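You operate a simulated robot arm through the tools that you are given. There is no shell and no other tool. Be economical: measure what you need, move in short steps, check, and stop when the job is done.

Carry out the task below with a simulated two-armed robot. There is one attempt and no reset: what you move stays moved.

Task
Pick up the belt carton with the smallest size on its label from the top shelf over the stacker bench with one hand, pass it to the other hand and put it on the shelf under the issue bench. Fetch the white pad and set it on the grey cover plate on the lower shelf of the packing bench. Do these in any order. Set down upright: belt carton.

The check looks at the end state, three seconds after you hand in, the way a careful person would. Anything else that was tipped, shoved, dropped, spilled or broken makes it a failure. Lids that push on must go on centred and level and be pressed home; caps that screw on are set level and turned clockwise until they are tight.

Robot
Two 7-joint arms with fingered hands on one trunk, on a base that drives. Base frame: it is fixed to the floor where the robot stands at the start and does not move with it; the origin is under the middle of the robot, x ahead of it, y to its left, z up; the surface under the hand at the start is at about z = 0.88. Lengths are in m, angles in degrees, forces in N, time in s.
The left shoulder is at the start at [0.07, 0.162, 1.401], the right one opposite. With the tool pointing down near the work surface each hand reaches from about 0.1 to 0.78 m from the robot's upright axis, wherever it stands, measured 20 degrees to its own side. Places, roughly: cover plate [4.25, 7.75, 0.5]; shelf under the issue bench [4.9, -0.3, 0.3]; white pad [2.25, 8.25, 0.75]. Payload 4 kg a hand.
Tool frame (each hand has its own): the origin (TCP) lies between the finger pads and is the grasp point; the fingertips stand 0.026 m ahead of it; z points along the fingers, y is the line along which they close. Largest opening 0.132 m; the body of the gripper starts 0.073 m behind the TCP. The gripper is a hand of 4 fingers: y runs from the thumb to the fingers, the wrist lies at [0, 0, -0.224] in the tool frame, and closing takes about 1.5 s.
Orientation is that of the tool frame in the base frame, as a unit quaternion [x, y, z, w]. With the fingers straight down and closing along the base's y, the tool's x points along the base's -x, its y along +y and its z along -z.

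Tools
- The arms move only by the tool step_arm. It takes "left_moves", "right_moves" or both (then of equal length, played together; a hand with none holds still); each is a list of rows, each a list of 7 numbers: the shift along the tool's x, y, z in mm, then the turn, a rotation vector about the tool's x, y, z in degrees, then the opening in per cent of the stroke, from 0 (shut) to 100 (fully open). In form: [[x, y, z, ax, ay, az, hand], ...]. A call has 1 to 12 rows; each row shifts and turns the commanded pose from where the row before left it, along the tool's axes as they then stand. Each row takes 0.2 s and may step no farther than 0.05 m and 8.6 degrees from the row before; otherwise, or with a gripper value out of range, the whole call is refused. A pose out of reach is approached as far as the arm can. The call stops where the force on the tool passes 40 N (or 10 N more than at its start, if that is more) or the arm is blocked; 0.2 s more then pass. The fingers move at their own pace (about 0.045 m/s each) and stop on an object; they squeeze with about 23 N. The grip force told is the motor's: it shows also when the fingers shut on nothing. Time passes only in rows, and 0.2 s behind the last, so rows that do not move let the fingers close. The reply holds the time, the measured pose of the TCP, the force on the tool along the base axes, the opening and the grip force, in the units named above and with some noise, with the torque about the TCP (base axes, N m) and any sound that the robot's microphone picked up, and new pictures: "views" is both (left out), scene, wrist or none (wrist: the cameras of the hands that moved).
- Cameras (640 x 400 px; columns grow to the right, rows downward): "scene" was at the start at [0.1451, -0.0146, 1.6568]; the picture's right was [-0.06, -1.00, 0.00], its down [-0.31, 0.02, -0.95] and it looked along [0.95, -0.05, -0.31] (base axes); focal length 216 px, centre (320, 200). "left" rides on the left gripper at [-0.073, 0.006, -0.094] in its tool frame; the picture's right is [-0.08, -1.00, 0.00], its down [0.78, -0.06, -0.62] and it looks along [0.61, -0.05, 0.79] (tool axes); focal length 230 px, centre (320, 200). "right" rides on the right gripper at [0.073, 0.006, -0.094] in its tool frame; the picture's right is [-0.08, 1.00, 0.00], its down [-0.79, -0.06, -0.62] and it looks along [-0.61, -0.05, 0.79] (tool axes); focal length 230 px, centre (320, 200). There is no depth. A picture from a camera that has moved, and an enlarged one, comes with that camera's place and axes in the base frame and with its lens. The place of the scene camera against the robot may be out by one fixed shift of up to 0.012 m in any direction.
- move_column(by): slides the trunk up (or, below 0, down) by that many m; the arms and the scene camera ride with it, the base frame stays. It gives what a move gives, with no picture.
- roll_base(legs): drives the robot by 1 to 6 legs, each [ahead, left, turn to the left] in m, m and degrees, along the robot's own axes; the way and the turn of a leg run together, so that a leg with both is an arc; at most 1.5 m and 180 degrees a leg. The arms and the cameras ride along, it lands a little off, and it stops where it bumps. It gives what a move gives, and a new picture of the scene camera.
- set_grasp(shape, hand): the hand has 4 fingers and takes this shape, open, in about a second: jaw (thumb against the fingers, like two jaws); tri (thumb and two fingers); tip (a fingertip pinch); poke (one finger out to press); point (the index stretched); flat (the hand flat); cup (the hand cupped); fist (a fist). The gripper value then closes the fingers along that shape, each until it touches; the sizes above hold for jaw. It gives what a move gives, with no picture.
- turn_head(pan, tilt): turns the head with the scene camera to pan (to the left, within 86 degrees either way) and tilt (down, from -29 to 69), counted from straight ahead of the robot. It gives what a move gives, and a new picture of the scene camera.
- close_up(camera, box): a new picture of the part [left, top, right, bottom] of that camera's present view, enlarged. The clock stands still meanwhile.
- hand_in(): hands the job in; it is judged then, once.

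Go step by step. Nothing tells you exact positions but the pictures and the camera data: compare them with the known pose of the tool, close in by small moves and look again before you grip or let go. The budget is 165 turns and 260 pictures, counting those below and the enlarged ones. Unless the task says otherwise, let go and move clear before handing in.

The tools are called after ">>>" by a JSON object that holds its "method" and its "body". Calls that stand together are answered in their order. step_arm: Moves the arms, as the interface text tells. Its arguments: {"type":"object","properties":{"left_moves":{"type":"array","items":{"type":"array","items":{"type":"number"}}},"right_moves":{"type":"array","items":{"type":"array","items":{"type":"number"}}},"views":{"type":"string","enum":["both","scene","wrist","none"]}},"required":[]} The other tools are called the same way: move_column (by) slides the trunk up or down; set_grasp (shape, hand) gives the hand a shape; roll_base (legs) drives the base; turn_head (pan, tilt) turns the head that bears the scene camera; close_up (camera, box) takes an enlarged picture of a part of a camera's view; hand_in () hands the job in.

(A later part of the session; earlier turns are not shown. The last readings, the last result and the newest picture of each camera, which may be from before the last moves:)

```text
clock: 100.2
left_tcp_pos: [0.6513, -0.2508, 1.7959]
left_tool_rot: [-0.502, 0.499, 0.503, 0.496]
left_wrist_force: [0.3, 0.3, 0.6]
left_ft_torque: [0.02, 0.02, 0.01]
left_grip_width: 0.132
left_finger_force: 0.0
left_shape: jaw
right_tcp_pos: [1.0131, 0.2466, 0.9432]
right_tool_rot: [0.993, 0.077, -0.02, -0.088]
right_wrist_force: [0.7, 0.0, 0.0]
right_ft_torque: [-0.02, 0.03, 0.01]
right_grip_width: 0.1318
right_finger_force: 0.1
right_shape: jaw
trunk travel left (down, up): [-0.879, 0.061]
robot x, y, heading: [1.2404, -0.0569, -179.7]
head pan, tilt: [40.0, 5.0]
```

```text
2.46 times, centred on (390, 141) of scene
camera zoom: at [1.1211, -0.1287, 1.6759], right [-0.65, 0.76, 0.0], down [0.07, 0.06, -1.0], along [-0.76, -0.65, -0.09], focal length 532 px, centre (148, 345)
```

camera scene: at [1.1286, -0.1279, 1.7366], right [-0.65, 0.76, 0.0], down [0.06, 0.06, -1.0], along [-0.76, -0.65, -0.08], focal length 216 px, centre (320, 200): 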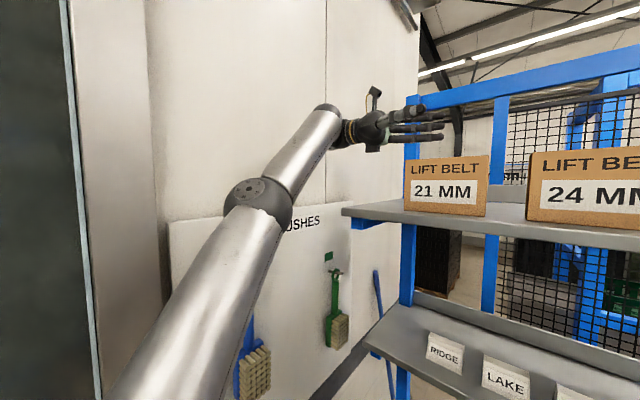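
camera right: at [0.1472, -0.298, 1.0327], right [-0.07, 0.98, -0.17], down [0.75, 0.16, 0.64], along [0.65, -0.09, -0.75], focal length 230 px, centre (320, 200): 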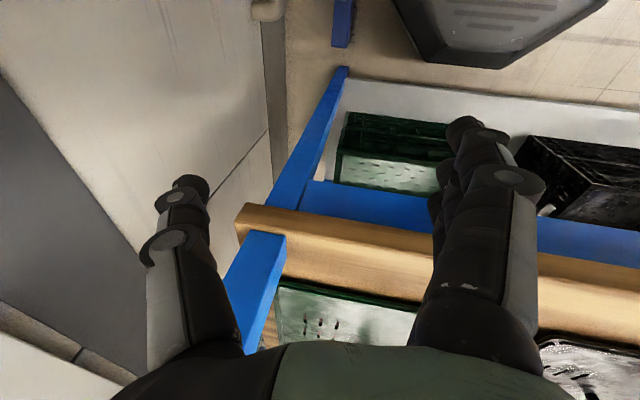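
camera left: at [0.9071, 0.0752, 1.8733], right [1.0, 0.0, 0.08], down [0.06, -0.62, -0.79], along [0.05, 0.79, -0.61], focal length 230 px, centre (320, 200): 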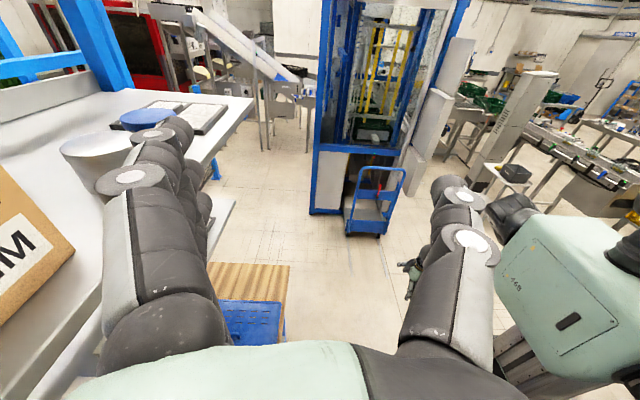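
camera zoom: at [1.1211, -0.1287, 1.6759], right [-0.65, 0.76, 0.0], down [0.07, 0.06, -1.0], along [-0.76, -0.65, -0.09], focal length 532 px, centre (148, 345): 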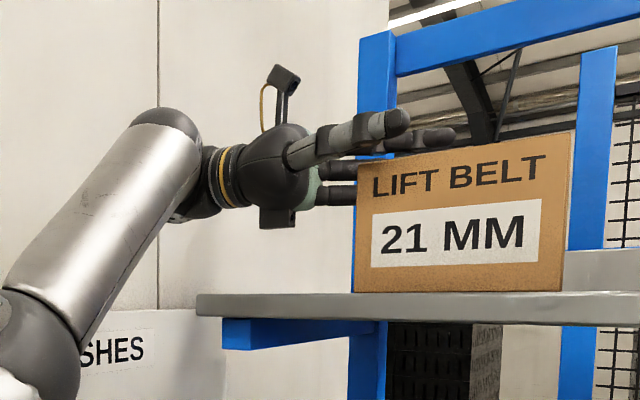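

A knob under the palm limits the descent, so I'll lower only 0.043 more (TCP z≈1.753).

>>> {"method": "move_column", "body": {"by": -0.043}}

>>> {"method": "close_up", "body": {"camera": "left", "box": [80, 50, 560, 350]}}

>>> {"method": "close_up", "body": {"camera": "scene", "box": [260, 60, 520, 222]}}

```text
clock: 101.0
left_tcp_pos: [0.6534, -0.2512, 1.754]
left_tool_rot: [-0.502, 0.499, 0.504, 0.496]
left_wrist_force: [0.2, 0.4, 0.4]
left_ft_torque: [0.01, 0.0, -0.03]
left_grip_width: 0.1323
left_finger_force: 0.1
left_shape: jaw
right_tcp_pos: [1.0151, 0.2474, 0.9004]
right_tool_rot: [0.993, 0.077, -0.019, -0.087]
right_wrist_force: [0.3, 0.9, -0.1]
right_ft_torque: [0.02, -0.02, 0.01]
right_grip_width: 0.1319
right_finger_force: 0.0
right_shape: jaw
trunk travel left (down, up): [-0.836, 0.104]
robot x, y, heading: [1.2425, -0.0624, -179.3]
head pan, tilt: [40.0, 5.0]
```

```text
1.33 times, centred on (320, 200) of left
camera zoom: at [0.6471, -0.3444, 1.8266], right [1.0, 0.01, 0.07], down [0.06, -0.62, -0.78], along [0.04, 0.79, -0.62], focal length 307 px, centre (320, 200)
```

zoom: 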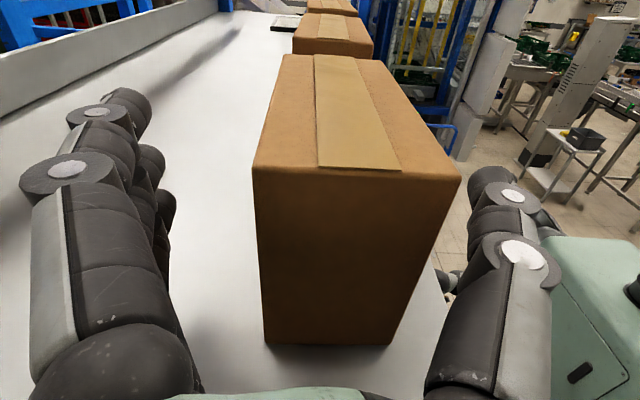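

```text
2.46 times, centred on (390, 141) of scene
camera zoom: at [1.1224, -0.1283, 1.633], right [-0.65, 0.76, 0.0], down [0.07, 0.06, -1.0], along [-0.76, -0.65, -0.09], focal length 532 px, centre (148, 345)
```

zoom: 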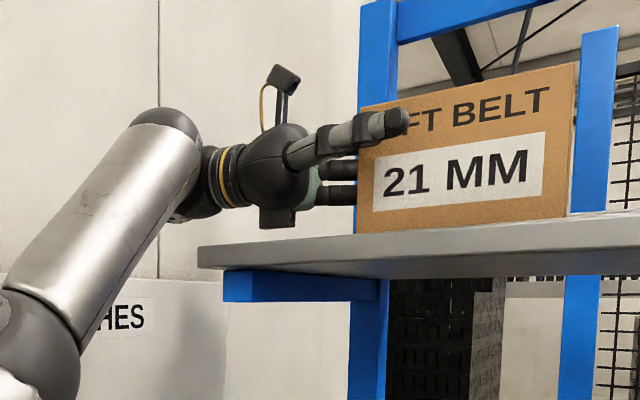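

Fingers straddle it well. I'll shift 7 mm to centre, then close.

>>> {"method": "step_arm", "body": {"left_moves": [[0, -7, 0, 0, 0, 0, 100], [0, 0, 0, 0, 0, 0, 60], [0, 0, 0, 0, 0, 0, 30], [0, 0, 0, 0, 0, 0, 0], [0, 0, 0, 0, 0, 0, 0], [0, 0, 0, 0, 0, 0, 0], [0, 0, 0, 0, 0, 0, 0], [0, 0, 0, 0, 0, 0, 0]], "views": "wrist"}}

```text
clock: 102.8
left_tcp_pos: [0.6533, -0.2512, 1.7557]
left_tool_rot: [-0.502, 0.498, 0.503, 0.497]
left_wrist_force: [0.3, 0.7, -0.1]
left_ft_torque: [0.02, 0.0, 0.11]
left_grip_width: 0.0563
left_finger_force: 22.8
left_shape: jaw
left hand out of reach, approached as far as the arm can: row 1
right_tcp_pos: [1.0138, 0.2463, 0.8991]
right_tool_rot: [0.993, 0.077, -0.021, -0.087]
right_wrist_force: [0.6, -0.1, -0.4]
right_ft_torque: [0.01, 0.01, -0.01]
right_grip_width: 0.132
right_finger_force: 0.0
right_shape: jaw
trunk travel left (down, up): [-0.836, 0.104]
robot x, y, heading: [1.2411, -0.0536, -179.6]
head pan, tilt: [40.0, 5.0]
camera left: at [0.6485, -0.3446, 1.8295], right [1.0, 0.01, 0.07], down [0.06, -0.62, -0.78], along [0.04, 0.79, -0.62], focal length 230 px, centre (320, 200)
```

left: 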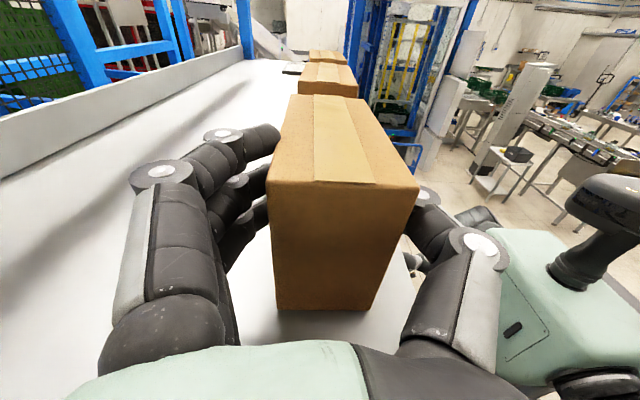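

Gripped (width 0.056). I'll lift with the trunk and check.

>>> {"method": "move_column", "body": {"by": 0.06}}

>>> {"method": "close_up", "body": {"camera": "scene", "box": [260, 60, 580, 260]}}

```text
clock: 103.8
left_tcp_pos: [0.6527, -0.2525, 1.8159]
left_tool_rot: [-0.501, 0.499, 0.503, 0.497]
left_wrist_force: [0.7, 0.7, -4.6]
left_ft_torque: [-0.19, 0.03, -0.05]
left_grip_width: 0.0562
left_finger_force: 22.4
left_shape: jaw
right_tcp_pos: [1.0134, 0.2465, 0.9597]
right_tool_rot: [0.993, 0.078, -0.02, -0.088]
right_wrist_force: [0.4, 0.7, -0.3]
right_ft_torque: [0.03, -0.02, -0.02]
right_grip_width: 0.1321
right_finger_force: 0.0
right_shape: jaw
trunk travel left (down, up): [-0.896, 0.044]
robot x, y, heading: [1.2365, -0.0565, -179.3]
head pan, tilt: [40.0, 5.0]
```

```text
2.00 times, centred on (420, 160) of scene
camera zoom: at [1.1205, -0.1288, 1.6928], right [-0.65, 0.76, 0.0], down [0.07, 0.06, -1.0], along [-0.76, -0.65, -0.09], focal length 433 px, centre (120, 280)
```

zoom: 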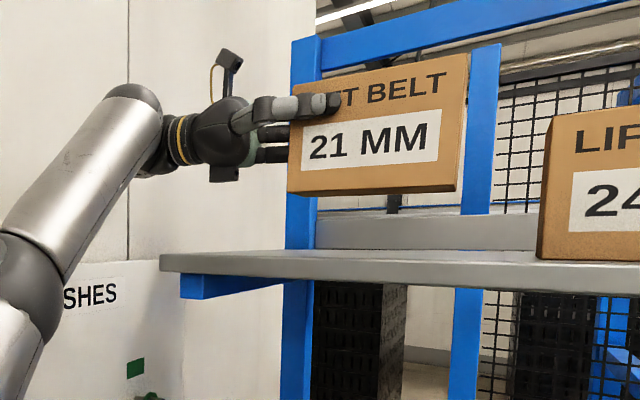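

Lifted, level, about 0.47 kg. I'll back away into open floor for the handover.

>>> {"method": "roll_base", "body": {"legs": [[-0.8, 0, 0], [0, -0.2, 0]]}}

>>> {"method": "step_arm", "body": {"left_moves": [[0, 0, 40, 0, 0, 0, 0], [0, 0, 40, 0, 0, 0, 0], [0, 0, 40, 0, 0, 0, 0], [0, 0, 30, 0, 0, 0, 0]], "right_moves": [[-40, 0, 0, 0, 0, 0, 100], [-40, 0, 0, 0, 0, 0, 100], [-40, 0, 0, 0, 0, 0, 100], [-40, 0, 0, 0, 0, 0, 100]], "views": "wrist"}}

```text
clock: 109.3
left_tcp_pos: [1.4568, -0.0548, 1.815]
left_tool_rot: [-0.504, 0.495, 0.507, 0.495]
left_wrist_force: [0.4, -0.7, -4.3]
left_ft_torque: [-0.18, -0.02, 0.03]
left_grip_width: 0.0563
left_finger_force: 22.8
left_shape: jaw
right_tcp_pos: [1.8126, 0.45, 0.9599]
right_tool_rot: [0.992, 0.083, -0.019, -0.089]
right_wrist_force: [-0.3, 0.1, 0.6]
right_ft_torque: [0.0, -0.02, -0.02]
right_grip_width: 0.1319
right_finger_force: 0.1
right_shape: jaw
trunk travel left (down, up): [-0.896, 0.044]
robot x, y, heading: [2.043, 0.1477, -178.7]
head pan, tilt: [40.0, 5.0]
camera scene: at [1.9241, 0.0742, 1.6926], right [-0.66, 0.75, 0.0], down [0.07, 0.06, -1.0], along [-0.75, -0.65, -0.09], focal length 216 px, centre (320, 200)
```

scene: 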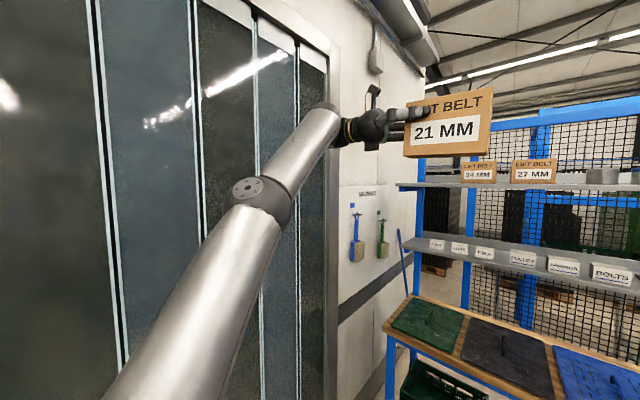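

```text
clock: 110.3
left_tcp_pos: [1.4507, 0.1065, 1.8159]
left_tool_rot: [0.506, -0.496, -0.505, -0.493]
left_wrist_force: [0.0, 0.7, -4.7]
left_ft_torque: [-0.16, 0.01, -0.04]
left_grip_width: 0.0563
left_finger_force: 23.2
left_shape: jaw
right_tcp_pos: [1.6546, 0.4304, 0.9625]
right_tool_rot: [0.993, 0.08, -0.019, -0.085]
right_wrist_force: [-0.3, -0.1, -0.2]
right_ft_torque: [0.01, 0.0, 0.0]
right_grip_width: 0.132
right_finger_force: 0.1
right_shape: jaw
trunk travel left (down, up): [-0.896, 0.044]
robot x, y, heading: [2.0422, 0.1468, -178.8]
head pan, tilt: [40.0, 5.0]
camera right: at [1.7329, 0.4191, 1.0524], right [0.08, -0.98, -0.17], down [-0.75, -0.17, 0.64], along [-0.65, 0.08, -0.75], focal length 230 px, centre (320, 200)
camera left: at [1.4461, 0.0128, 1.889], right [1.0, 0.02, 0.08], down [0.07, -0.62, -0.78], along [0.03, 0.79, -0.62], focal length 230 px, centre (320, 200)
```

right: 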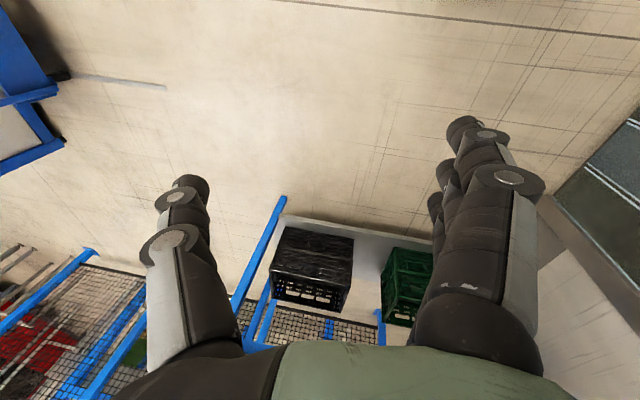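
left: 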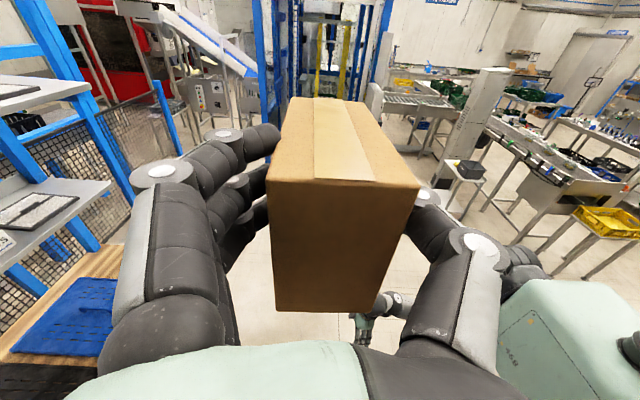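

The left hand holds the carton in front of the robot. Now I'll extend the right hand forward and turn it up to point forward.

>>> {"method": "step_arm", "body": {"right_moves": [[-40, 0, 0, 0, 0, 0, 100], [-40, 0, 0, 0, 0, 0, 100], [-40, 0, 0, 0, 0, 0, 100], [-40, 0, 0, 0, 0, 0, 100], [0, 0, 0, -0.04, -7.94, 1.34, 100], [0, 0, 0, -0.04, -7.94, 1.34, 100], [0, 0, 0, -0.04, -7.94, 1.34, 100], [0, 0, 0, -0.04, -7.94, 1.34, 100], [0, 0, 0, -0.04, -7.94, 1.34, 100], [0, 0, 0, -0.04, -7.94, 1.34, 100]], "views": "none"}}

>>> {"method": "step_arm", "body": {"right_moves": [[0, 0, 0, -0.04, -7.94, 1.34, 100], [0, 0, 0, -0.04, -7.94, 1.34, 100], [0, 0, 0, -0.04, -7.94, 1.34, 100], [0, 0, 0, -0.04, -7.94, 1.34, 100], [0, 0, 0, -0.04, -7.94, 1.34, 100]], "views": "none"}}

```text
clock: 112.5
left_tcp_pos: [1.4539, 0.102, 1.8153]
left_tool_rot: [-0.505, 0.495, 0.507, 0.493]
left_wrist_force: [0.4, -0.1, -4.6]
left_ft_torque: [-0.17, 0.03, -0.02]
left_grip_width: 0.0564
left_finger_force: 23.1
left_shape: jaw
right_tcp_pos: [1.4987, 0.4014, 0.9683]
right_tool_rot: [0.903, 0.042, -0.426, -0.043]
right_wrist_force: [-0.1, -0.8, -0.3]
right_ft_torque: [0.02, 0.01, -0.03]
right_grip_width: 0.132
right_finger_force: 0.1
right_shape: jaw
trunk travel left (down, up): [-0.896, 0.044]
robot x, y, heading: [2.0386, 0.1497, -179.2]
head pan, tilt: [40.0, 5.0]
```

```text
clock: 113.7
left_tcp_pos: [1.4544, 0.1014, 1.8159]
left_tool_rot: [-0.504, 0.496, 0.506, 0.494]
left_wrist_force: [-0.5, -0.5, -4.1]
left_ft_torque: [-0.18, 0.01, 0.0]
left_grip_width: 0.0563
left_finger_force: 22.9
left_shape: jaw
right_tcp_pos: [1.4978, 0.4017, 0.9682]
right_tool_rot: [-0.706, -0.002, 0.708, 0.0]
right_wrist_force: [0.0, 0.0, -0.7]
right_ft_torque: [-0.02, 0.0, 0.01]
right_grip_width: 0.132
right_finger_force: 0.0
right_shape: jaw
trunk travel left (down, up): [-0.896, 0.044]
robot x, y, heading: [2.0448, 0.1466, -178.8]
head pan, tilt: [40.0, 5.0]
```

Both as planned. Raise the right hand to the carton's height, staying to the right of it.

>>> {"method": "step_arm", "body": {"right_moves": [[-49, 0, 0, 0, 0, 0, 100], [-49, 0, 0, 0, 0, 0, 100], [-49, 0, 0, 0, 0, 0, 100], [-49, 0, 0, 0, 0, 0, 100], [-49, 0, 0, 0, 0, 0, 100], [-49, 0, 0, 0, 0, 0, 100], [-49, 0, 0, 0, 0, 0, 100], [-49, 0, 0, 0, 0, 0, 100], [-49, 0, 0, 0, 0, 0, 100], [-49, 0, 0, 0, 0, 0, 100], [-49, 0, 0, 0, 0, 0, 100], [-49, 0, 0, 0, 0, 0, 100]], "views": "none"}}

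>>> {"method": "step_arm", "body": {"right_moves": [[-49, 0, 0, 0, 0, 0, 100], [-49, 0, 0, 0, 0, 0, 100], [-49, 0, 0, 0, 0, 0, 100], [-40, 0, 0, 0, 0, 0, 100]], "views": "none"}}

>>> {"method": "turn_head", "body": {"pan": -10, "tilt": 0}}

```text
clock: 116.3
left_tcp_pos: [1.4537, 0.1016, 1.8164]
left_tool_rot: [-0.504, 0.496, 0.506, 0.494]
left_wrist_force: [0.7, 0.0, -3.9]
left_ft_torque: [-0.17, 0.01, 0.03]
left_grip_width: 0.0564
left_finger_force: 23.0
left_shape: jaw
right_tcp_pos: [1.4987, 0.3993, 1.2865]
right_tool_rot: [-0.706, -0.003, 0.708, 0.001]
right_wrist_force: [-0.2, 0.7, 0.2]
right_ft_torque: [-0.04, 0.0, -0.01]
right_grip_width: 0.1321
right_finger_force: 0.0
right_shape: jaw
right hand out of reach, approached as far as the arm can: row 7, 8, 9, 10, 11, 12
trunk travel left (down, up): [-0.896, 0.044]
robot x, y, heading: [2.0424, 0.1537, -178.9]
head pan, tilt: [40.0, 5.0]
```

```text
clock: 117.3
left_tcp_pos: [1.4532, 0.1014, 1.8165]
left_tool_rot: [-0.504, 0.496, 0.506, 0.494]
left_wrist_force: [0.3, -0.5, -4.9]
left_ft_torque: [-0.16, 0.02, 0.0]
left_grip_width: 0.0567
left_finger_force: 22.8
left_shape: jaw
right_tcp_pos: [1.4987, 0.4001, 1.2855]
right_tool_rot: [-0.706, -0.004, 0.708, 0.0]
right_wrist_force: [1.1, -0.3, 0.6]
right_ft_torque: [0.02, -0.02, -0.01]
right_grip_width: 0.1321
right_finger_force: 0.1
right_shape: jaw
right hand out of reach, approached as far as the arm can: row 1, 2, 3, 4
trunk travel left (down, up): [-0.896, 0.044]
robot x, y, heading: [2.0444, 0.1514, -179.2]
head pan, tilt: [40.0, 5.0]
```

```text
clock: 118.5
left_tcp_pos: [1.4533, 0.1017, 1.8157]
left_tool_rot: [-0.504, 0.496, 0.506, 0.494]
left_wrist_force: [-1.4, 0.6, -3.7]
left_ft_torque: [-0.15, 0.04, -0.03]
left_grip_width: 0.0566
left_finger_force: 22.9
left_shape: jaw
right_tcp_pos: [1.4977, 0.3984, 1.2861]
right_tool_rot: [-0.707, -0.003, 0.708, 0.0]
right_wrist_force: [0.0, 0.0, 0.2]
right_ft_torque: [0.01, -0.01, -0.02]
right_grip_width: 0.1322
right_finger_force: 0.0
right_shape: jaw
trunk travel left (down, up): [-0.896, 0.044]
robot x, y, heading: [2.0474, 0.15, -179.1]
head pan, tilt: [-10.0, 0.0]
camera scene: at [1.9048, 0.1544, 1.7008], right [0.16, 0.99, 0.0], down [0.0, 0.0, -1.0], along [-0.99, 0.16, 0.0], focal length 216 px, centre (320, 200)
```

scene: 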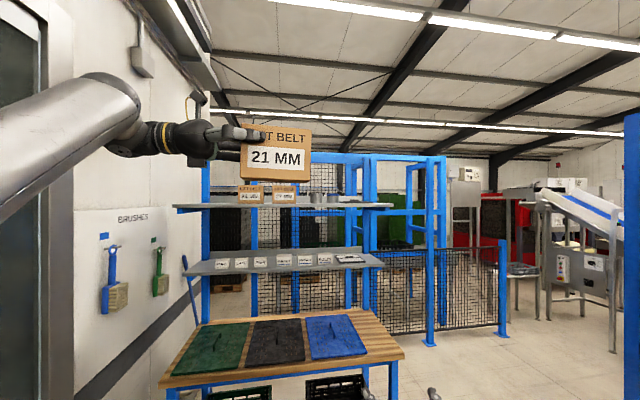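

The right arm stalls at z 1.29 with the hand near the body's centre line. I'll move it outward and forward, as the left arm was, then raise.

>>> {"method": "step_arm", "body": {"right_moves": [[0, -40, 25, 0, 0, 0, 100], [0, -40, 25, 0, 0, 0, 100], [0, -40, 25, 0, 0, 0, 100], [0, -40, 25, 0, 0, 0, 100], [-49, 0, 0, 0, 0, 0, 100], [-49, 0, 0, 0, 0, 0, 100], [-49, 0, 0, 0, 0, 0, 100], [-49, 0, 0, 0, 0, 0, 100], [-49, 0, 0, 0, 0, 0, 100], [-49, 0, 0, 0, 0, 0, 100], [-49, 0, 0, 0, 0, 0, 100], [-49, 0, 0, 0, 0, 0, 100]], "views": "none"}}

```text
clock: 121.1
left_tcp_pos: [1.4549, 0.0989, 1.8158]
left_tool_rot: [-0.504, 0.495, 0.506, 0.494]
left_wrist_force: [0.6, 0.2, -5.2]
left_ft_torque: [-0.17, -0.01, 0.01]
left_grip_width: 0.0565
left_finger_force: 22.8
left_shape: jaw
right_tcp_pos: [1.398, 0.555, 1.6784]
right_tool_rot: [0.707, 0.004, -0.707, -0.001]
right_wrist_force: [-0.1, -0.3, -0.5]
right_ft_torque: [-0.03, -0.02, -0.01]
right_grip_width: 0.132
right_finger_force: 0.0
right_shape: jaw
trunk travel left (down, up): [-0.896, 0.044]
robot x, y, heading: [2.0436, 0.1514, -178.9]
head pan, tilt: [-10.0, 0.0]
```

Works. Raise slightly and yaw the right hand to point left.

>>> {"method": "step_arm", "body": {"right_moves": [[-35, 0, 0, 0, 0, 0, 100], [-35, 0, 0, 0, 0, 0, 100], [0, 0, 0, -7.5, 0, 0, 100], [0, 0, 0, -7.5, 0, 0, 100], [0, 0, 0, -7.5, 0, 0, 100], [0, 0, 0, -7.5, 0, 0, 100], [0, 0, 0, -7.5, 0, 0, 100], [0, 0, 0, -7.5, 0, 0, 100], [0, 0, 0, -7.5, 0, 0, 100], [0, 0, 0, -7.5, 0, 0, 100], [0, 0, 0, -7.5, 0, 0, 100], [0, 0, 0, -7.5, 0, 0, 100]], "views": "scene"}}

```text
clock: 123.7
left_tcp_pos: [1.4489, 0.1026, 1.8154]
left_tool_rot: [-0.505, 0.496, 0.505, 0.495]
left_wrist_force: [0.9, -0.8, -3.5]
left_ft_torque: [-0.2, 0.05, 0.0]
left_grip_width: 0.0563
left_finger_force: 23.2
left_shape: jaw
right_tcp_pos: [1.3961, 0.5437, 1.7385]
right_tool_rot: [-0.573, -0.408, 0.581, -0.41]
right_wrist_force: [-0.2, -0.6, -0.1]
right_ft_torque: [0.0, 0.01, 0.01]
right_grip_width: 0.132
right_finger_force: 0.1
right_shape: jaw
right hand out of reach, approached as far as the arm can: row 9, 10, 12
trunk travel left (down, up): [-0.896, 0.044]
robot x, y, heading: [2.0405, 0.1505, -179.1]
head pan, tilt: [-10.0, 0.0]
camera scene: at [1.902, 0.1549, 1.7005], right [0.16, 0.99, 0.0], down [0.0, 0.0, -1.0], along [-0.99, 0.16, 0.0], focal length 216 px, centre (320, 200)
```

scene: 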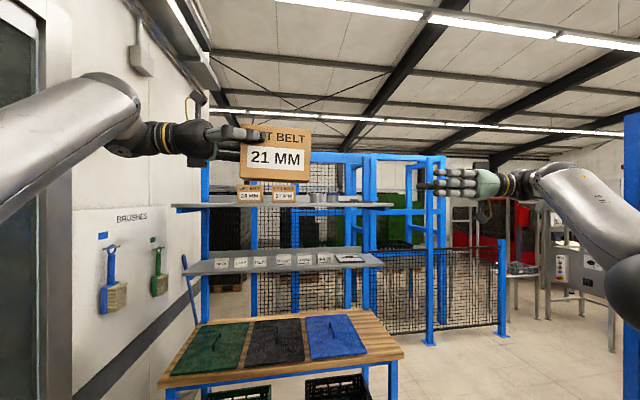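

Right hand is at 70° yaw. I'll shift it inward and complete the turn.

>>> {"method": "step_arm", "body": {"right_moves": [[0, 31, 37, 0, 0, 0, 100], [0, 31, 37, 0, 0, 0, 100], [0, 31, 37, 0, 0, 0, 100], [0, 0, 0, -5.2, 0, 0, 100], [0, 0, 0, -5.2, 0, 0, 100], [0, 0, 0, -5.2, 0, 0, 100], [0, 0, 0, -5.0, 0, 0, 100]], "views": "scene"}}

```text
clock: 125.3
left_tcp_pos: [1.4526, 0.1004, 1.8161]
left_tool_rot: [-0.505, 0.495, 0.507, 0.494]
left_wrist_force: [0.0, -1.0, -3.7]
left_ft_torque: [-0.19, 0.04, 0.03]
left_grip_width: 0.0564
left_finger_force: 23.0
left_shape: jaw
right_tcp_pos: [1.4531, 0.406, 1.7408]
right_tool_rot: [0.48, 0.513, -0.493, 0.513]
right_wrist_force: [-0.2, -0.4, 0.7]
right_ft_torque: [0.01, -0.02, 0.01]
right_grip_width: 0.1318
right_finger_force: 0.0
right_shape: jaw
trunk travel left (down, up): [-0.896, 0.044]
robot x, y, heading: [2.0448, 0.1499, -178.9]
head pan, tilt: [-10.0, 0.0]
camera scene: at [1.9039, 0.1531, 1.7008], right [0.16, 0.99, 0.0], down [0.0, 0.0, -1.0], along [-0.99, 0.16, 0.0], focal length 216 px, centre (320, 200)
```

scene: 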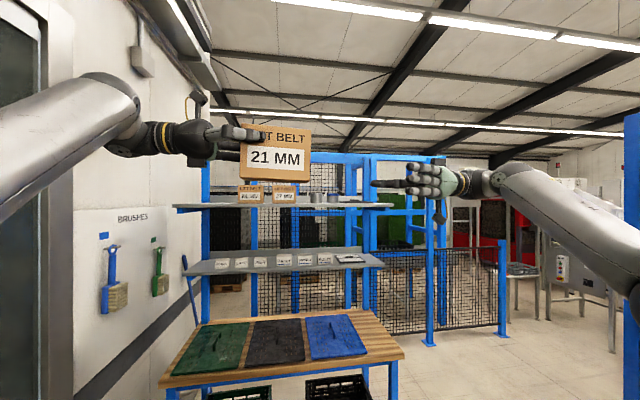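

Right hand is aligned to within 2°. I'll correct height and yaw and approach partway, then look.

>>> {"method": "step_arm", "body": {"right_moves": [[-20, 2, 0, 1.9, 0, 0, 100], [-20, 2, 0, 0, 0, 0, 100], [0, 0, 40, 0, 0, 0, 100], [0, 0, 40, 0, 0, 0, 100], [0, 0, 40, 0, 0, 0, 100]], "views": "both"}}

```text
clock: 126.5
left_tcp_pos: [1.4529, 0.0988, 1.8171]
left_tool_rot: [-0.505, 0.495, 0.506, 0.494]
left_wrist_force: [0.6, 0.0, -3.7]
left_ft_torque: [-0.19, 0.01, 0.01]
left_grip_width: 0.0565
left_finger_force: 23.1
left_shape: jaw
right_tcp_pos: [1.4603, 0.2863, 1.7822]
right_tool_rot: [0.489, 0.504, -0.501, 0.505]
right_wrist_force: [0.0, -0.4, -1.1]
right_ft_torque: [0.0, -0.01, -0.03]
right_grip_width: 0.1321
right_finger_force: 0.1
right_shape: jaw
trunk travel left (down, up): [-0.896, 0.044]
robot x, y, heading: [2.0426, 0.1485, -179.0]
head pan, tilt: [-10.0, 0.0]
camera scene: at [1.9047, 0.1523, 1.7009], right [0.16, 0.99, 0.0], down [0.0, 0.0, -1.0], along [-0.99, 0.16, 0.0], focal length 216 px, centre (320, 200)
camera right: at [1.4634, 0.3771, 1.7072], right [1.0, 0.02, 0.07], down [-0.06, 0.63, 0.78], along [-0.03, -0.78, 0.63], focal length 230 px, centre (320, 200)
```

scene: 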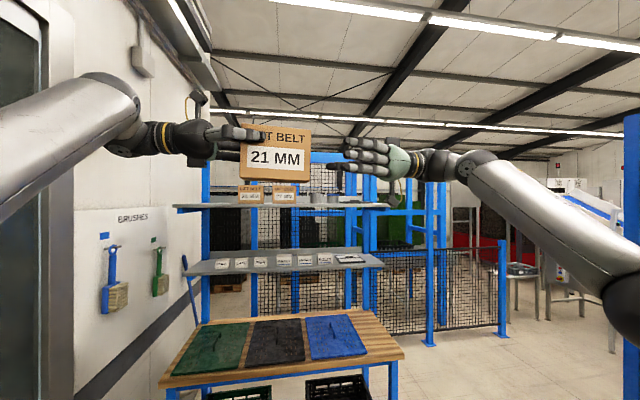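
right: 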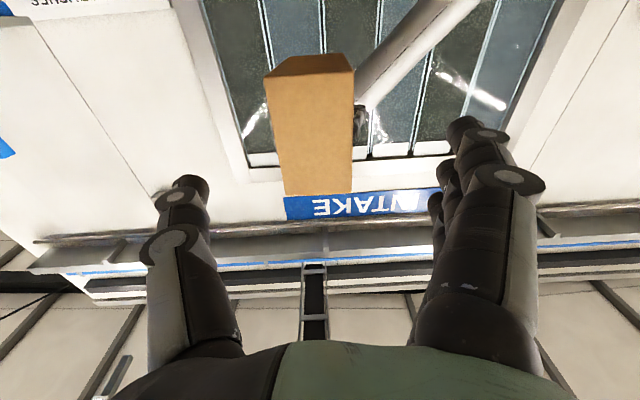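

Carton end is centred (within 3 mm) between the right fingers. Advance and close.

>>> {"method": "step_arm", "body": {"right_moves": [[0, -3, 38, 0, 0, 0, 100], [0, 0, 38, 0, 0, 0, 100], [0, 0, 36, 0, 0, 0, 100]], "views": "both"}}

```text
clock: 127.3
left_tcp_pos: [1.452, 0.0993, 1.8168]
left_tool_rot: [-0.504, 0.495, 0.506, 0.494]
left_wrist_force: [-0.1, 0.7, -4.7]
left_ft_torque: [-0.14, 0.04, 0.02]
left_grip_width: 0.0564
left_finger_force: 22.8
left_shape: jaw
right_tcp_pos: [1.459, 0.1731, 1.7838]
right_tool_rot: [0.489, 0.505, -0.501, 0.505]
right_wrist_force: [0.4, -1.4, 0.1]
right_ft_torque: [-0.03, 0.0, 0.01]
right_grip_width: 0.132
right_finger_force: 0.1
right_shape: jaw
trunk travel left (down, up): [-0.896, 0.044]
robot x, y, heading: [2.0458, 0.1527, -178.9]
head pan, tilt: [-10.0, 0.0]
camera scene: at [1.9045, 0.1521, 1.7008], right [0.16, 0.99, 0.0], down [0.0, 0.0, -1.0], along [-0.99, 0.16, 0.0], focal length 216 px, centre (320, 200)
camera right: at [1.4618, 0.2652, 1.7103], right [1.0, 0.02, 0.07], down [-0.06, 0.63, 0.78], along [-0.02, -0.78, 0.63], focal length 230 px, centre (320, 200)
```

scene: 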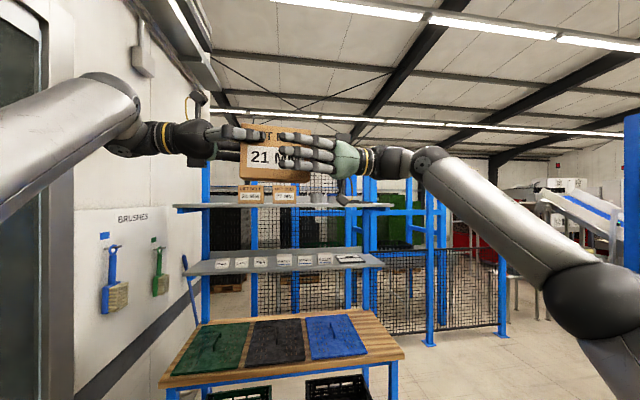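
right: 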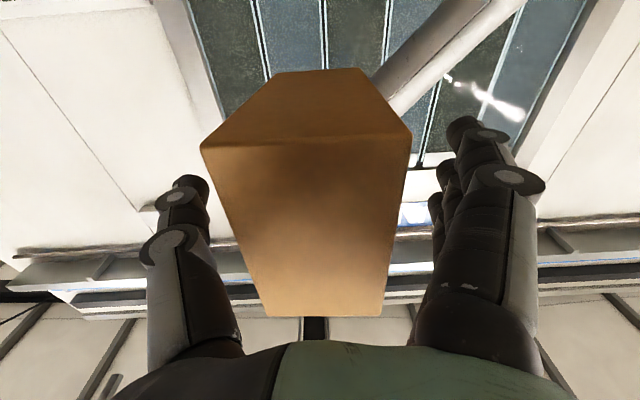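

Well centred. Close the right hand.

>>> {"method": "step_arm", "body": {"right_moves": [[0, 0, 0, 0, 0, 0, 50], [0, 0, 0, 0, 0, 0, 0], [0, 0, 0, 0, 0, 0, 0], [0, 0, 0, 0, 0, 0, 0], [0, 0, 0, 0, 0, 0, 0], [0, 0, 0, 0, 0, 0, 0], [0, 0, 0, 0, 0, 0, 0], [0, 0, 0, 0, 0, 0, 0]], "views": "wrist"}}

```text
clock: 129.1
left_tcp_pos: [1.4531, 0.1021, 1.8171]
left_tool_rot: [-0.505, 0.495, 0.506, 0.494]
left_wrist_force: [-1.1, 1.2, -4.4]
left_ft_torque: [-0.17, 0.05, 0.02]
left_grip_width: 0.0566
left_finger_force: 23.1
left_shape: jaw
right_tcp_pos: [1.4591, 0.1758, 1.7836]
right_tool_rot: [0.488, 0.505, -0.501, 0.506]
right_wrist_force: [1.6, -0.8, -0.1]
right_ft_torque: [0.0, 0.02, 0.07]
right_grip_width: 0.0564
right_finger_force: 22.9
right_shape: jaw
trunk travel left (down, up): [-0.896, 0.044]
robot x, y, heading: [2.0438, 0.1525, -179.3]
head pan, tilt: [-10.0, 0.0]
camera right: at [1.4619, 0.2679, 1.7101], right [1.0, 0.02, 0.07], down [-0.06, 0.63, 0.78], along [-0.03, -0.78, 0.63], focal length 230 px, centre (320, 200)
```

right: 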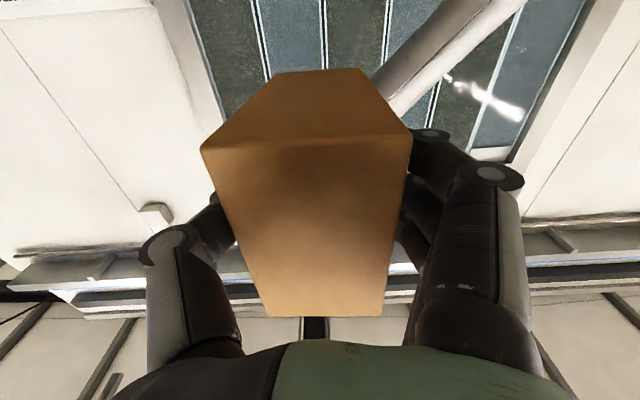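

Both hands grip it. Release with the left hand and back it away along its own axis.

>>> {"method": "step_arm", "body": {"left_moves": [[0, 0, 0, 0, 0, 0, 40], [0, 0, 0, 0, 0, 0, 80], [0, 0, 0, 0, 0, 0, 100], [0, 0, 0, 0, 0, 0, 100], [0, 0, 0, 0, 0, 0, 100], [0, 0, -25, 0, 0, 0, 100], [0, 0, -40, 0, 0, 0, 100], [0, 0, -40, 0, 0, 0, 100], [0, 0, -40, 0, 0, 0, 100]], "views": "both"}}

```text
clock: 131.1
left_tcp_pos: [1.4571, -0.0451, 1.8152]
left_tool_rot: [-0.504, 0.496, 0.506, 0.494]
left_wrist_force: [0.1, -0.1, 0.0]
left_ft_torque: [0.02, -0.03, 0.0]
left_grip_width: 0.1317
left_finger_force: 0.0
left_shape: jaw
right_tcp_pos: [1.4574, 0.173, 1.785]
right_tool_rot: [0.49, 0.504, -0.501, 0.505]
right_wrist_force: [-0.6, -0.5, -0.4]
right_ft_torque: [0.13, -0.01, 0.02]
right_grip_width: 0.0561
right_finger_force: 23.0
right_shape: jaw
trunk travel left (down, up): [-0.896, 0.044]
robot x, y, heading: [2.0408, 0.1518, -178.9]
head pan, tilt: [-10.0, 0.0]
camera scene: at [1.9046, 0.152, 1.7008], right [0.16, 0.99, 0.0], down [0.0, 0.0, -1.0], along [-0.99, 0.16, 0.0], focal length 216 px, centre (320, 200)
camera left: at [1.4525, -0.1388, 1.8881], right [1.0, 0.02, 0.07], down [0.07, -0.61, -0.79], along [0.03, 0.79, -0.61], focal length 230 px, centre (320, 200)
```

scene: 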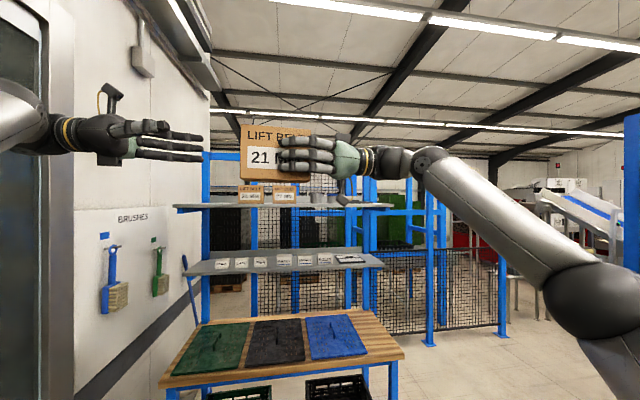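
left: 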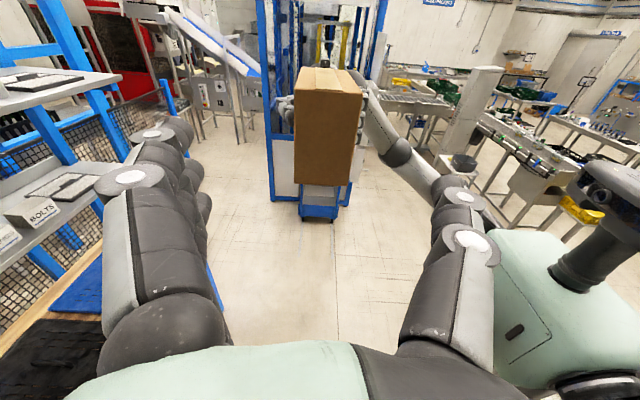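

Handover succeeded and the carton is level in the right hand. Now I'll move it outward and yaw the right hand back to point forward.

>>> {"method": "step_arm", "body": {"right_moves": [[0, 0, -40, 0, 0, 0, 0], [0, 0, -40, 0, 0, 0, 0], [0, 0, -40, 0, 0, 0, 0], [0, 0, 0, 7, 0, 0, 0], [0, 0, 0, 7, 0, 0, 0], [0, 0, 0, 7, 0, 0, 0], [0, 0, 0, 7, 0, 0, 0], [0, 0, 0, 7, 0, 0, 0], [0, 0, 0, 7, 0, 0, 0], [0, 0, 0, 7, 0, 0, 0], [0, 0, 0, 7, 0, 0, 0]], "views": "none"}}

>>> {"method": "step_arm", "body": {"right_moves": [[0, 0, 0, 7, 0, 0, 0], [0, 0, 0, 7, 0, 0, 0], [0, 0, 0, 7, 0, 0, 0], [0, 0, 0, 7, 0, 0, 0], [0, 0, 0, 6, 0, 0, 0]], "views": "scene"}}

```text
clock: 133.5
left_tcp_pos: [1.4582, -0.0447, 1.8153]
left_tool_rot: [-0.504, 0.496, 0.506, 0.494]
left_wrist_force: [-0.4, -1.1, -0.3]
left_ft_torque: [0.02, 0.01, -0.01]
left_grip_width: 0.1317
left_finger_force: 0.1
left_shape: jaw
right_tcp_pos: [1.4578, 0.2964, 1.7825]
right_tool_rot: [-0.669, -0.209, 0.68, -0.216]
right_wrist_force: [-0.2, 0.2, -0.6]
right_ft_torque: [0.04, -0.11, 0.02]
right_grip_width: 0.0562
right_finger_force: 23.4
right_shape: jaw
trunk travel left (down, up): [-0.896, 0.044]
robot x, y, heading: [2.0492, 0.1487, -178.9]
head pan, tilt: [-10.0, 0.0]
```

```text
clock: 134.7
left_tcp_pos: [1.4602, -0.046, 1.817]
left_tool_rot: [-0.505, 0.495, 0.507, 0.493]
left_wrist_force: [0.0, -0.4, 0.1]
left_ft_torque: [-0.01, 0.02, 0.01]
left_grip_width: 0.1319
left_finger_force: 0.1
left_shape: jaw
right_tcp_pos: [1.4589, 0.2958, 1.7833]
right_tool_rot: [-0.702, -0.001, 0.712, -0.01]
right_wrist_force: [0.6, 0.1, -0.4]
right_ft_torque: [0.03, -0.09, -0.03]
right_grip_width: 0.0559
right_finger_force: 22.5
right_shape: jaw
trunk travel left (down, up): [-0.896, 0.044]
robot x, y, heading: [2.0431, 0.152, -178.8]
head pan, tilt: [-10.0, 0.0]
camera scene: at [1.9077, 0.1524, 1.7011], right [0.16, 0.99, 0.0], down [0.0, 0.0, -1.0], along [-0.99, 0.16, 0.0], focal length 216 px, centre (320, 200)
```

scene: 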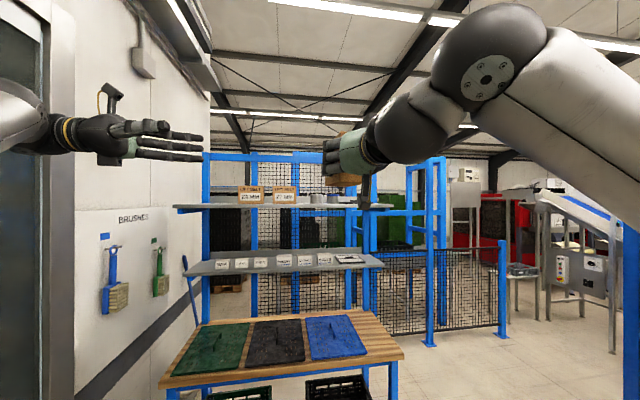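

Hand points forward again. Move away from the wall and turn to face the issue bench.

>>> {"method": "roll_base", "body": {"legs": [[0, -0.5, 0], [0, 0, -179]]}}

>>> {"method": "turn_head", "body": {"pan": -10, "tilt": 20}}

```text
clock: 145.0
left_tcp_pos: [2.6208, 0.8393, 1.8157]
left_tool_rot: [0.496, 0.504, -0.494, 0.506]
left_wrist_force: [0.6, -0.8, 0.2]
left_ft_torque: [-0.04, 0.02, -0.01]
left_grip_width: 0.1319
left_finger_force: 0.1
left_shape: jaw
right_tcp_pos: [2.6224, 0.4998, 1.7826]
right_tool_rot: [-0.002, 0.703, 0.012, 0.711]
right_wrist_force: [0.4, 0.0, 0.0]
right_ft_torque: [0.02, 0.15, -0.03]
right_grip_width: 0.0558
right_finger_force: 23.0
right_shape: jaw
trunk travel left (down, up): [-0.896, 0.044]
robot x, y, heading: [2.0356, 0.6463, 1.1]
head pan, tilt: [-10.0, 0.0]
camera scene: at [2.1759, 0.6244, 1.7008], right [-0.16, -0.99, 0.0], down [0.0, 0.0, -1.0], along [0.99, -0.16, 0.0], focal length 216 px, centre (320, 200)
```

scene: 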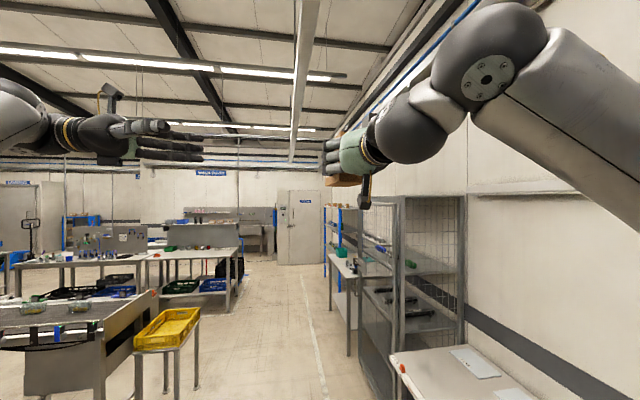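

```text
clock: 145.8
left_tcp_pos: [2.6213, 0.8388, 1.8156]
left_tool_rot: [0.496, 0.504, -0.494, 0.506]
left_wrist_force: [-0.4, 0.5, -0.1]
left_ft_torque: [-0.02, -0.01, 0.01]
left_grip_width: 0.1318
left_finger_force: 0.2
left_shape: jaw
right_tcp_pos: [2.6203, 0.5013, 1.7809]
right_tool_rot: [-0.002, 0.704, 0.011, 0.711]
right_wrist_force: [-0.2, -0.1, 0.2]
right_ft_torque: [-0.01, 0.12, 0.01]
right_grip_width: 0.0562
right_finger_force: 22.4
right_shape: jaw
trunk travel left (down, up): [-0.896, 0.044]
robot x, y, heading: [2.0354, 0.6449, 1.0]
head pan, tilt: [-10.0, 20.0]
camera scene: at [2.179, 0.6235, 1.6686], right [-0.16, -0.99, 0.0], down [-0.34, 0.05, -0.94], along [0.93, -0.15, -0.34], focal length 216 px, centre (320, 200)
```

scene: 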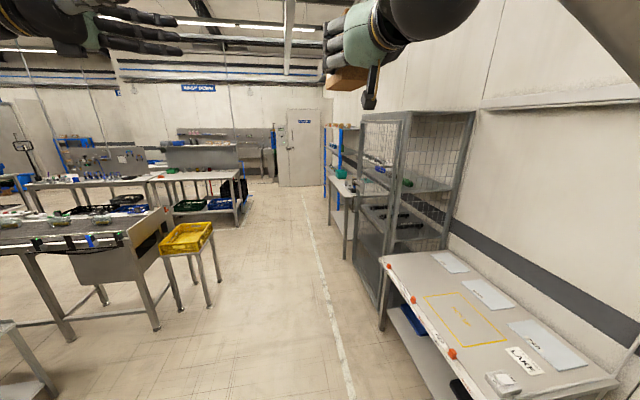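

The issue bench is the one beyond the mesh cabinet, at x≈4.6–5.3. I'll drive down the aisle and then turn to face it.

>>> {"method": "roll_base", "body": {"legs": [[0, 0.15, -1], [1.4, 0, 0], [0.9, 0, 0]]}}

>>> {"method": "turn_head", "body": {"pan": -45, "tilt": 25}}

```text
clock: 158.1
left_tcp_pos: [4.9048, 0.9983, 1.8154]
left_tool_rot: [0.497, 0.503, -0.494, 0.505]
left_wrist_force: [-0.4, 0.2, 0.4]
left_ft_torque: [0.0, 0.02, 0.04]
left_grip_width: 0.1317
left_finger_force: 0.1
left_shape: jaw
right_tcp_pos: [4.9037, 0.6594, 1.7832]
right_tool_rot: [-0.001, 0.703, 0.011, 0.711]
right_wrist_force: [0.2, -0.5, -0.2]
right_ft_torque: [-0.01, 0.17, 0.02]
right_grip_width: 0.0557
right_finger_force: 22.9
right_shape: jaw
trunk travel left (down, up): [-0.896, 0.044]
robot x, y, heading: [4.3261, 0.8086, 0.7]
head pan, tilt: [-10.0, 20.0]
camera scene: at [4.4628, 0.7853, 1.6687], right [-0.16, -0.99, 0.0], down [-0.34, 0.06, -0.94], along [0.93, -0.15, -0.34], focal length 216 px, centre (320, 200)
```

scene: 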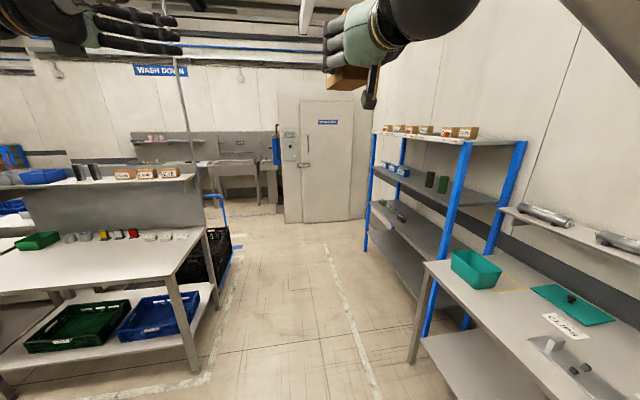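

```text
clock: 159.1
left_tcp_pos: [4.9072, 0.9997, 1.8142]
left_tool_rot: [0.497, 0.503, -0.495, 0.505]
left_wrist_force: [-0.3, 0.2, 0.9]
left_ft_torque: [-0.01, -0.01, 0.0]
left_grip_width: 0.132
left_finger_force: 0.1
left_shape: jaw
right_tcp_pos: [4.9066, 0.6595, 1.7825]
right_tool_rot: [0.0, 0.704, 0.009, 0.711]
right_wrist_force: [-0.5, 0.2, 0.7]
right_ft_torque: [0.01, 0.08, 0.01]
right_grip_width: 0.0557
right_finger_force: 22.8
right_shape: jaw
trunk travel left (down, up): [-0.896, 0.044]
robot x, y, heading: [4.3212, 0.8081, 0.5]
head pan, tilt: [-45.0, 25.0]
camera scene: at [4.4394, 0.7361, 1.6604], right [-0.7, -0.72, 0.0], down [-0.3, 0.29, -0.91], along [0.65, -0.63, -0.42], focal length 216 px, centre (320, 200)
```

scene: 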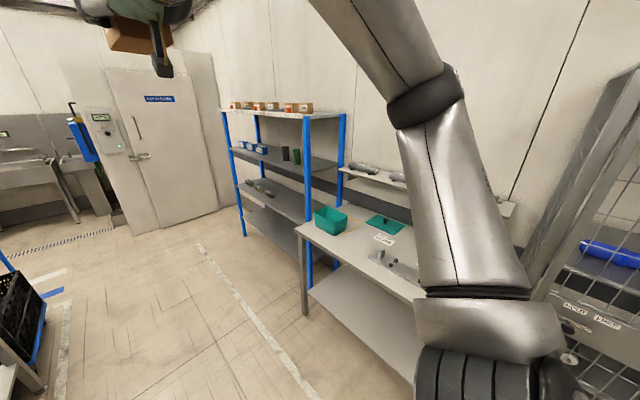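

The issue bench is at x≈4.5–5.38, front y≈0, with an empty lower shelf (front y≈-0.07, z≈0.3). I'll drive up and face it.

>>> {"method": "roll_base", "body": {"legs": [[0.62, 0, 0], [0, 0, -90.5]]}}

>>> {"method": "turn_head", "body": {"pan": 0, "tilt": 40}}

```text
clock: 166.4
left_tcp_pos: [5.143, 0.2332, 1.8153]
left_tool_rot: [-0.707, -0.007, 0.707, -0.01]
left_wrist_force: [0.4, -0.7, -0.1]
left_ft_torque: [0.0, -0.02, 0.01]
left_grip_width: 0.1317
left_finger_force: 0.1
left_shape: jaw
right_tcp_pos: [4.8031, 0.2322, 1.7821]
right_tool_rot: [0.495, 0.5, -0.493, 0.512]
right_wrist_force: [0.4, 0.0, 0.5]
right_ft_torque: [0.13, -0.03, -0.01]
right_grip_width: 0.0557
right_finger_force: 23.1
right_shape: jaw
trunk travel left (down, up): [-0.896, 0.044]
robot x, y, heading: [4.948, 0.8184, -88.9]
head pan, tilt: [-45.0, 25.0]
camera scene: at [4.8864, 0.6914, 1.6605], right [-0.72, 0.69, 0.0], down [0.29, 0.31, -0.91], along [-0.63, -0.65, -0.42], focal length 216 px, centre (320, 200)
```

scene: 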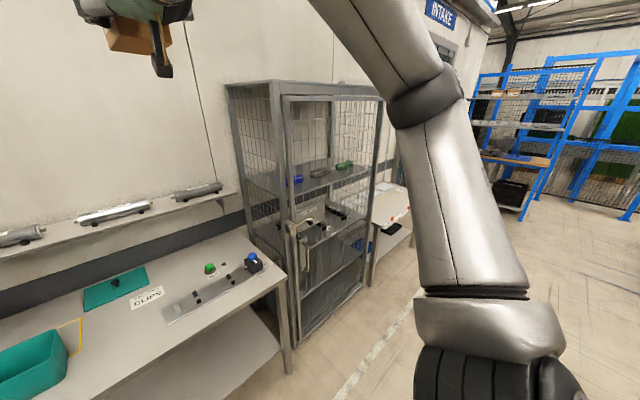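

```text
clock: 167.5
left_tcp_pos: [5.1416, 0.2331, 1.8161]
left_tool_rot: [0.707, 0.007, -0.707, 0.009]
left_wrist_force: [-0.3, -0.5, -1.1]
left_ft_torque: [0.03, 0.0, -0.02]
left_grip_width: 0.132
left_finger_force: 0.0
left_shape: jaw
right_tcp_pos: [4.8022, 0.2319, 1.782]
right_tool_rot: [0.495, 0.5, -0.493, 0.512]
right_wrist_force: [0.3, 0.3, 1.0]
right_ft_torque: [0.17, 0.01, -0.02]
right_grip_width: 0.0558
right_finger_force: 23.3
right_shape: jaw
trunk travel left (down, up): [-0.896, 0.044]
robot x, y, heading: [4.9477, 0.8189, -88.7]
head pan, tilt: [0.0, 40.0]
camera scene: at [4.9511, 0.6729, 1.6371], right [-1.0, -0.02, 0.0], down [-0.01, 0.64, -0.77], along [0.01, -0.77, -0.64], focal length 216 px, centre (320, 200)
```

scene: 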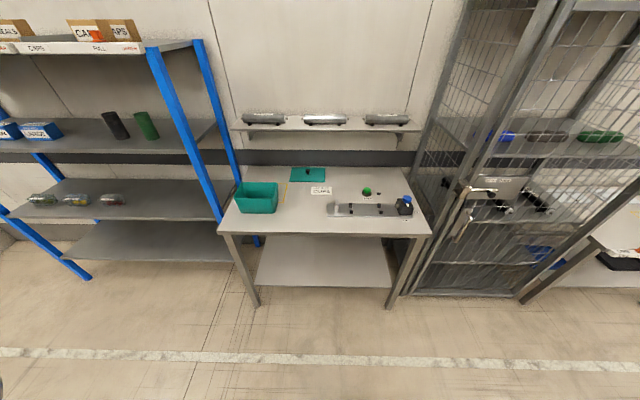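

Facing the bench squarely. I'll lower the trunk 0.6 m, then lower the right hand in front of the bench to shelf level.

>>> {"method": "move_column", "body": {"by": -0.6}}

>>> {"method": "step_arm", "body": {"right_moves": [[45, 0, 0, 0, 0, 0, 0], [45, 0, 0, 0, 0, 0, 0], [45, 0, 0, 0, 0, 0, 0], [45, 0, 0, 0, 0, 0, 0], [45, 0, 0, 0, 0, 0, 0], [45, 0, 0, 0, 0, 0, 0], [45, 0, 0, 0, 0, 0, 0], [45, 0, 0, 0, 0, 0, 0], [45, 0, 0, 0, 0, 0, 0], [45, 0, 0, 0, 0, 0, 0], [45, 0, 0, 0, 0, 0, 0], [45, 0, 0, 0, 0, 0, 0]], "views": "scene"}}

```text
refused: -0.6 is not a number from -0.4 to 0.4
```

```text
clock: 170.1
left_tcp_pos: [5.1466, 0.2334, 1.8152]
left_tool_rot: [-0.707, -0.007, 0.708, -0.01]
left_wrist_force: [0.0, -0.1, 0.4]
left_ft_torque: [0.0, -0.02, 0.01]
left_grip_width: 0.1318
left_finger_force: 0.1
left_shape: jaw
right_tcp_pos: [4.8117, 0.1901, 1.3662]
right_tool_rot: [0.494, 0.503, -0.492, 0.51]
right_wrist_force: [0.0, -0.2, 0.5]
right_ft_torque: [0.15, 0.01, 0.0]
right_grip_width: 0.0557
right_finger_force: 22.8
right_shape: jaw
right hand out of reach, approached as far as the arm can: row 9, 10, 11, 12
trunk travel left (down, up): [-0.896, 0.044]
robot x, y, heading: [4.9473, 0.8186, -88.9]
head pan, tilt: [0.0, 40.0]
camera scene: at [4.9538, 0.6727, 1.6371], right [-1.0, -0.02, 0.0], down [-0.01, 0.64, -0.77], along [0.01, -0.77, -0.64], focal length 216 px, centre (320, 200)
```

scene: 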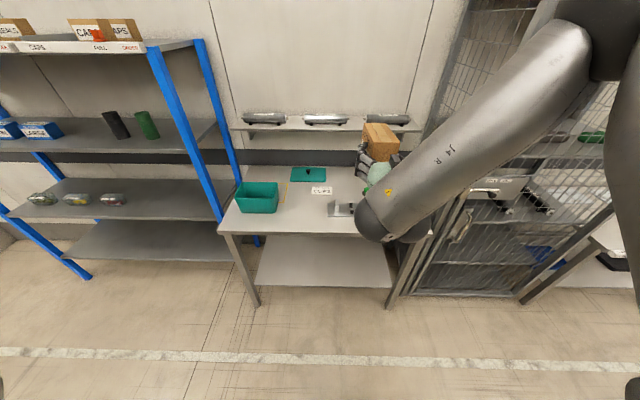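

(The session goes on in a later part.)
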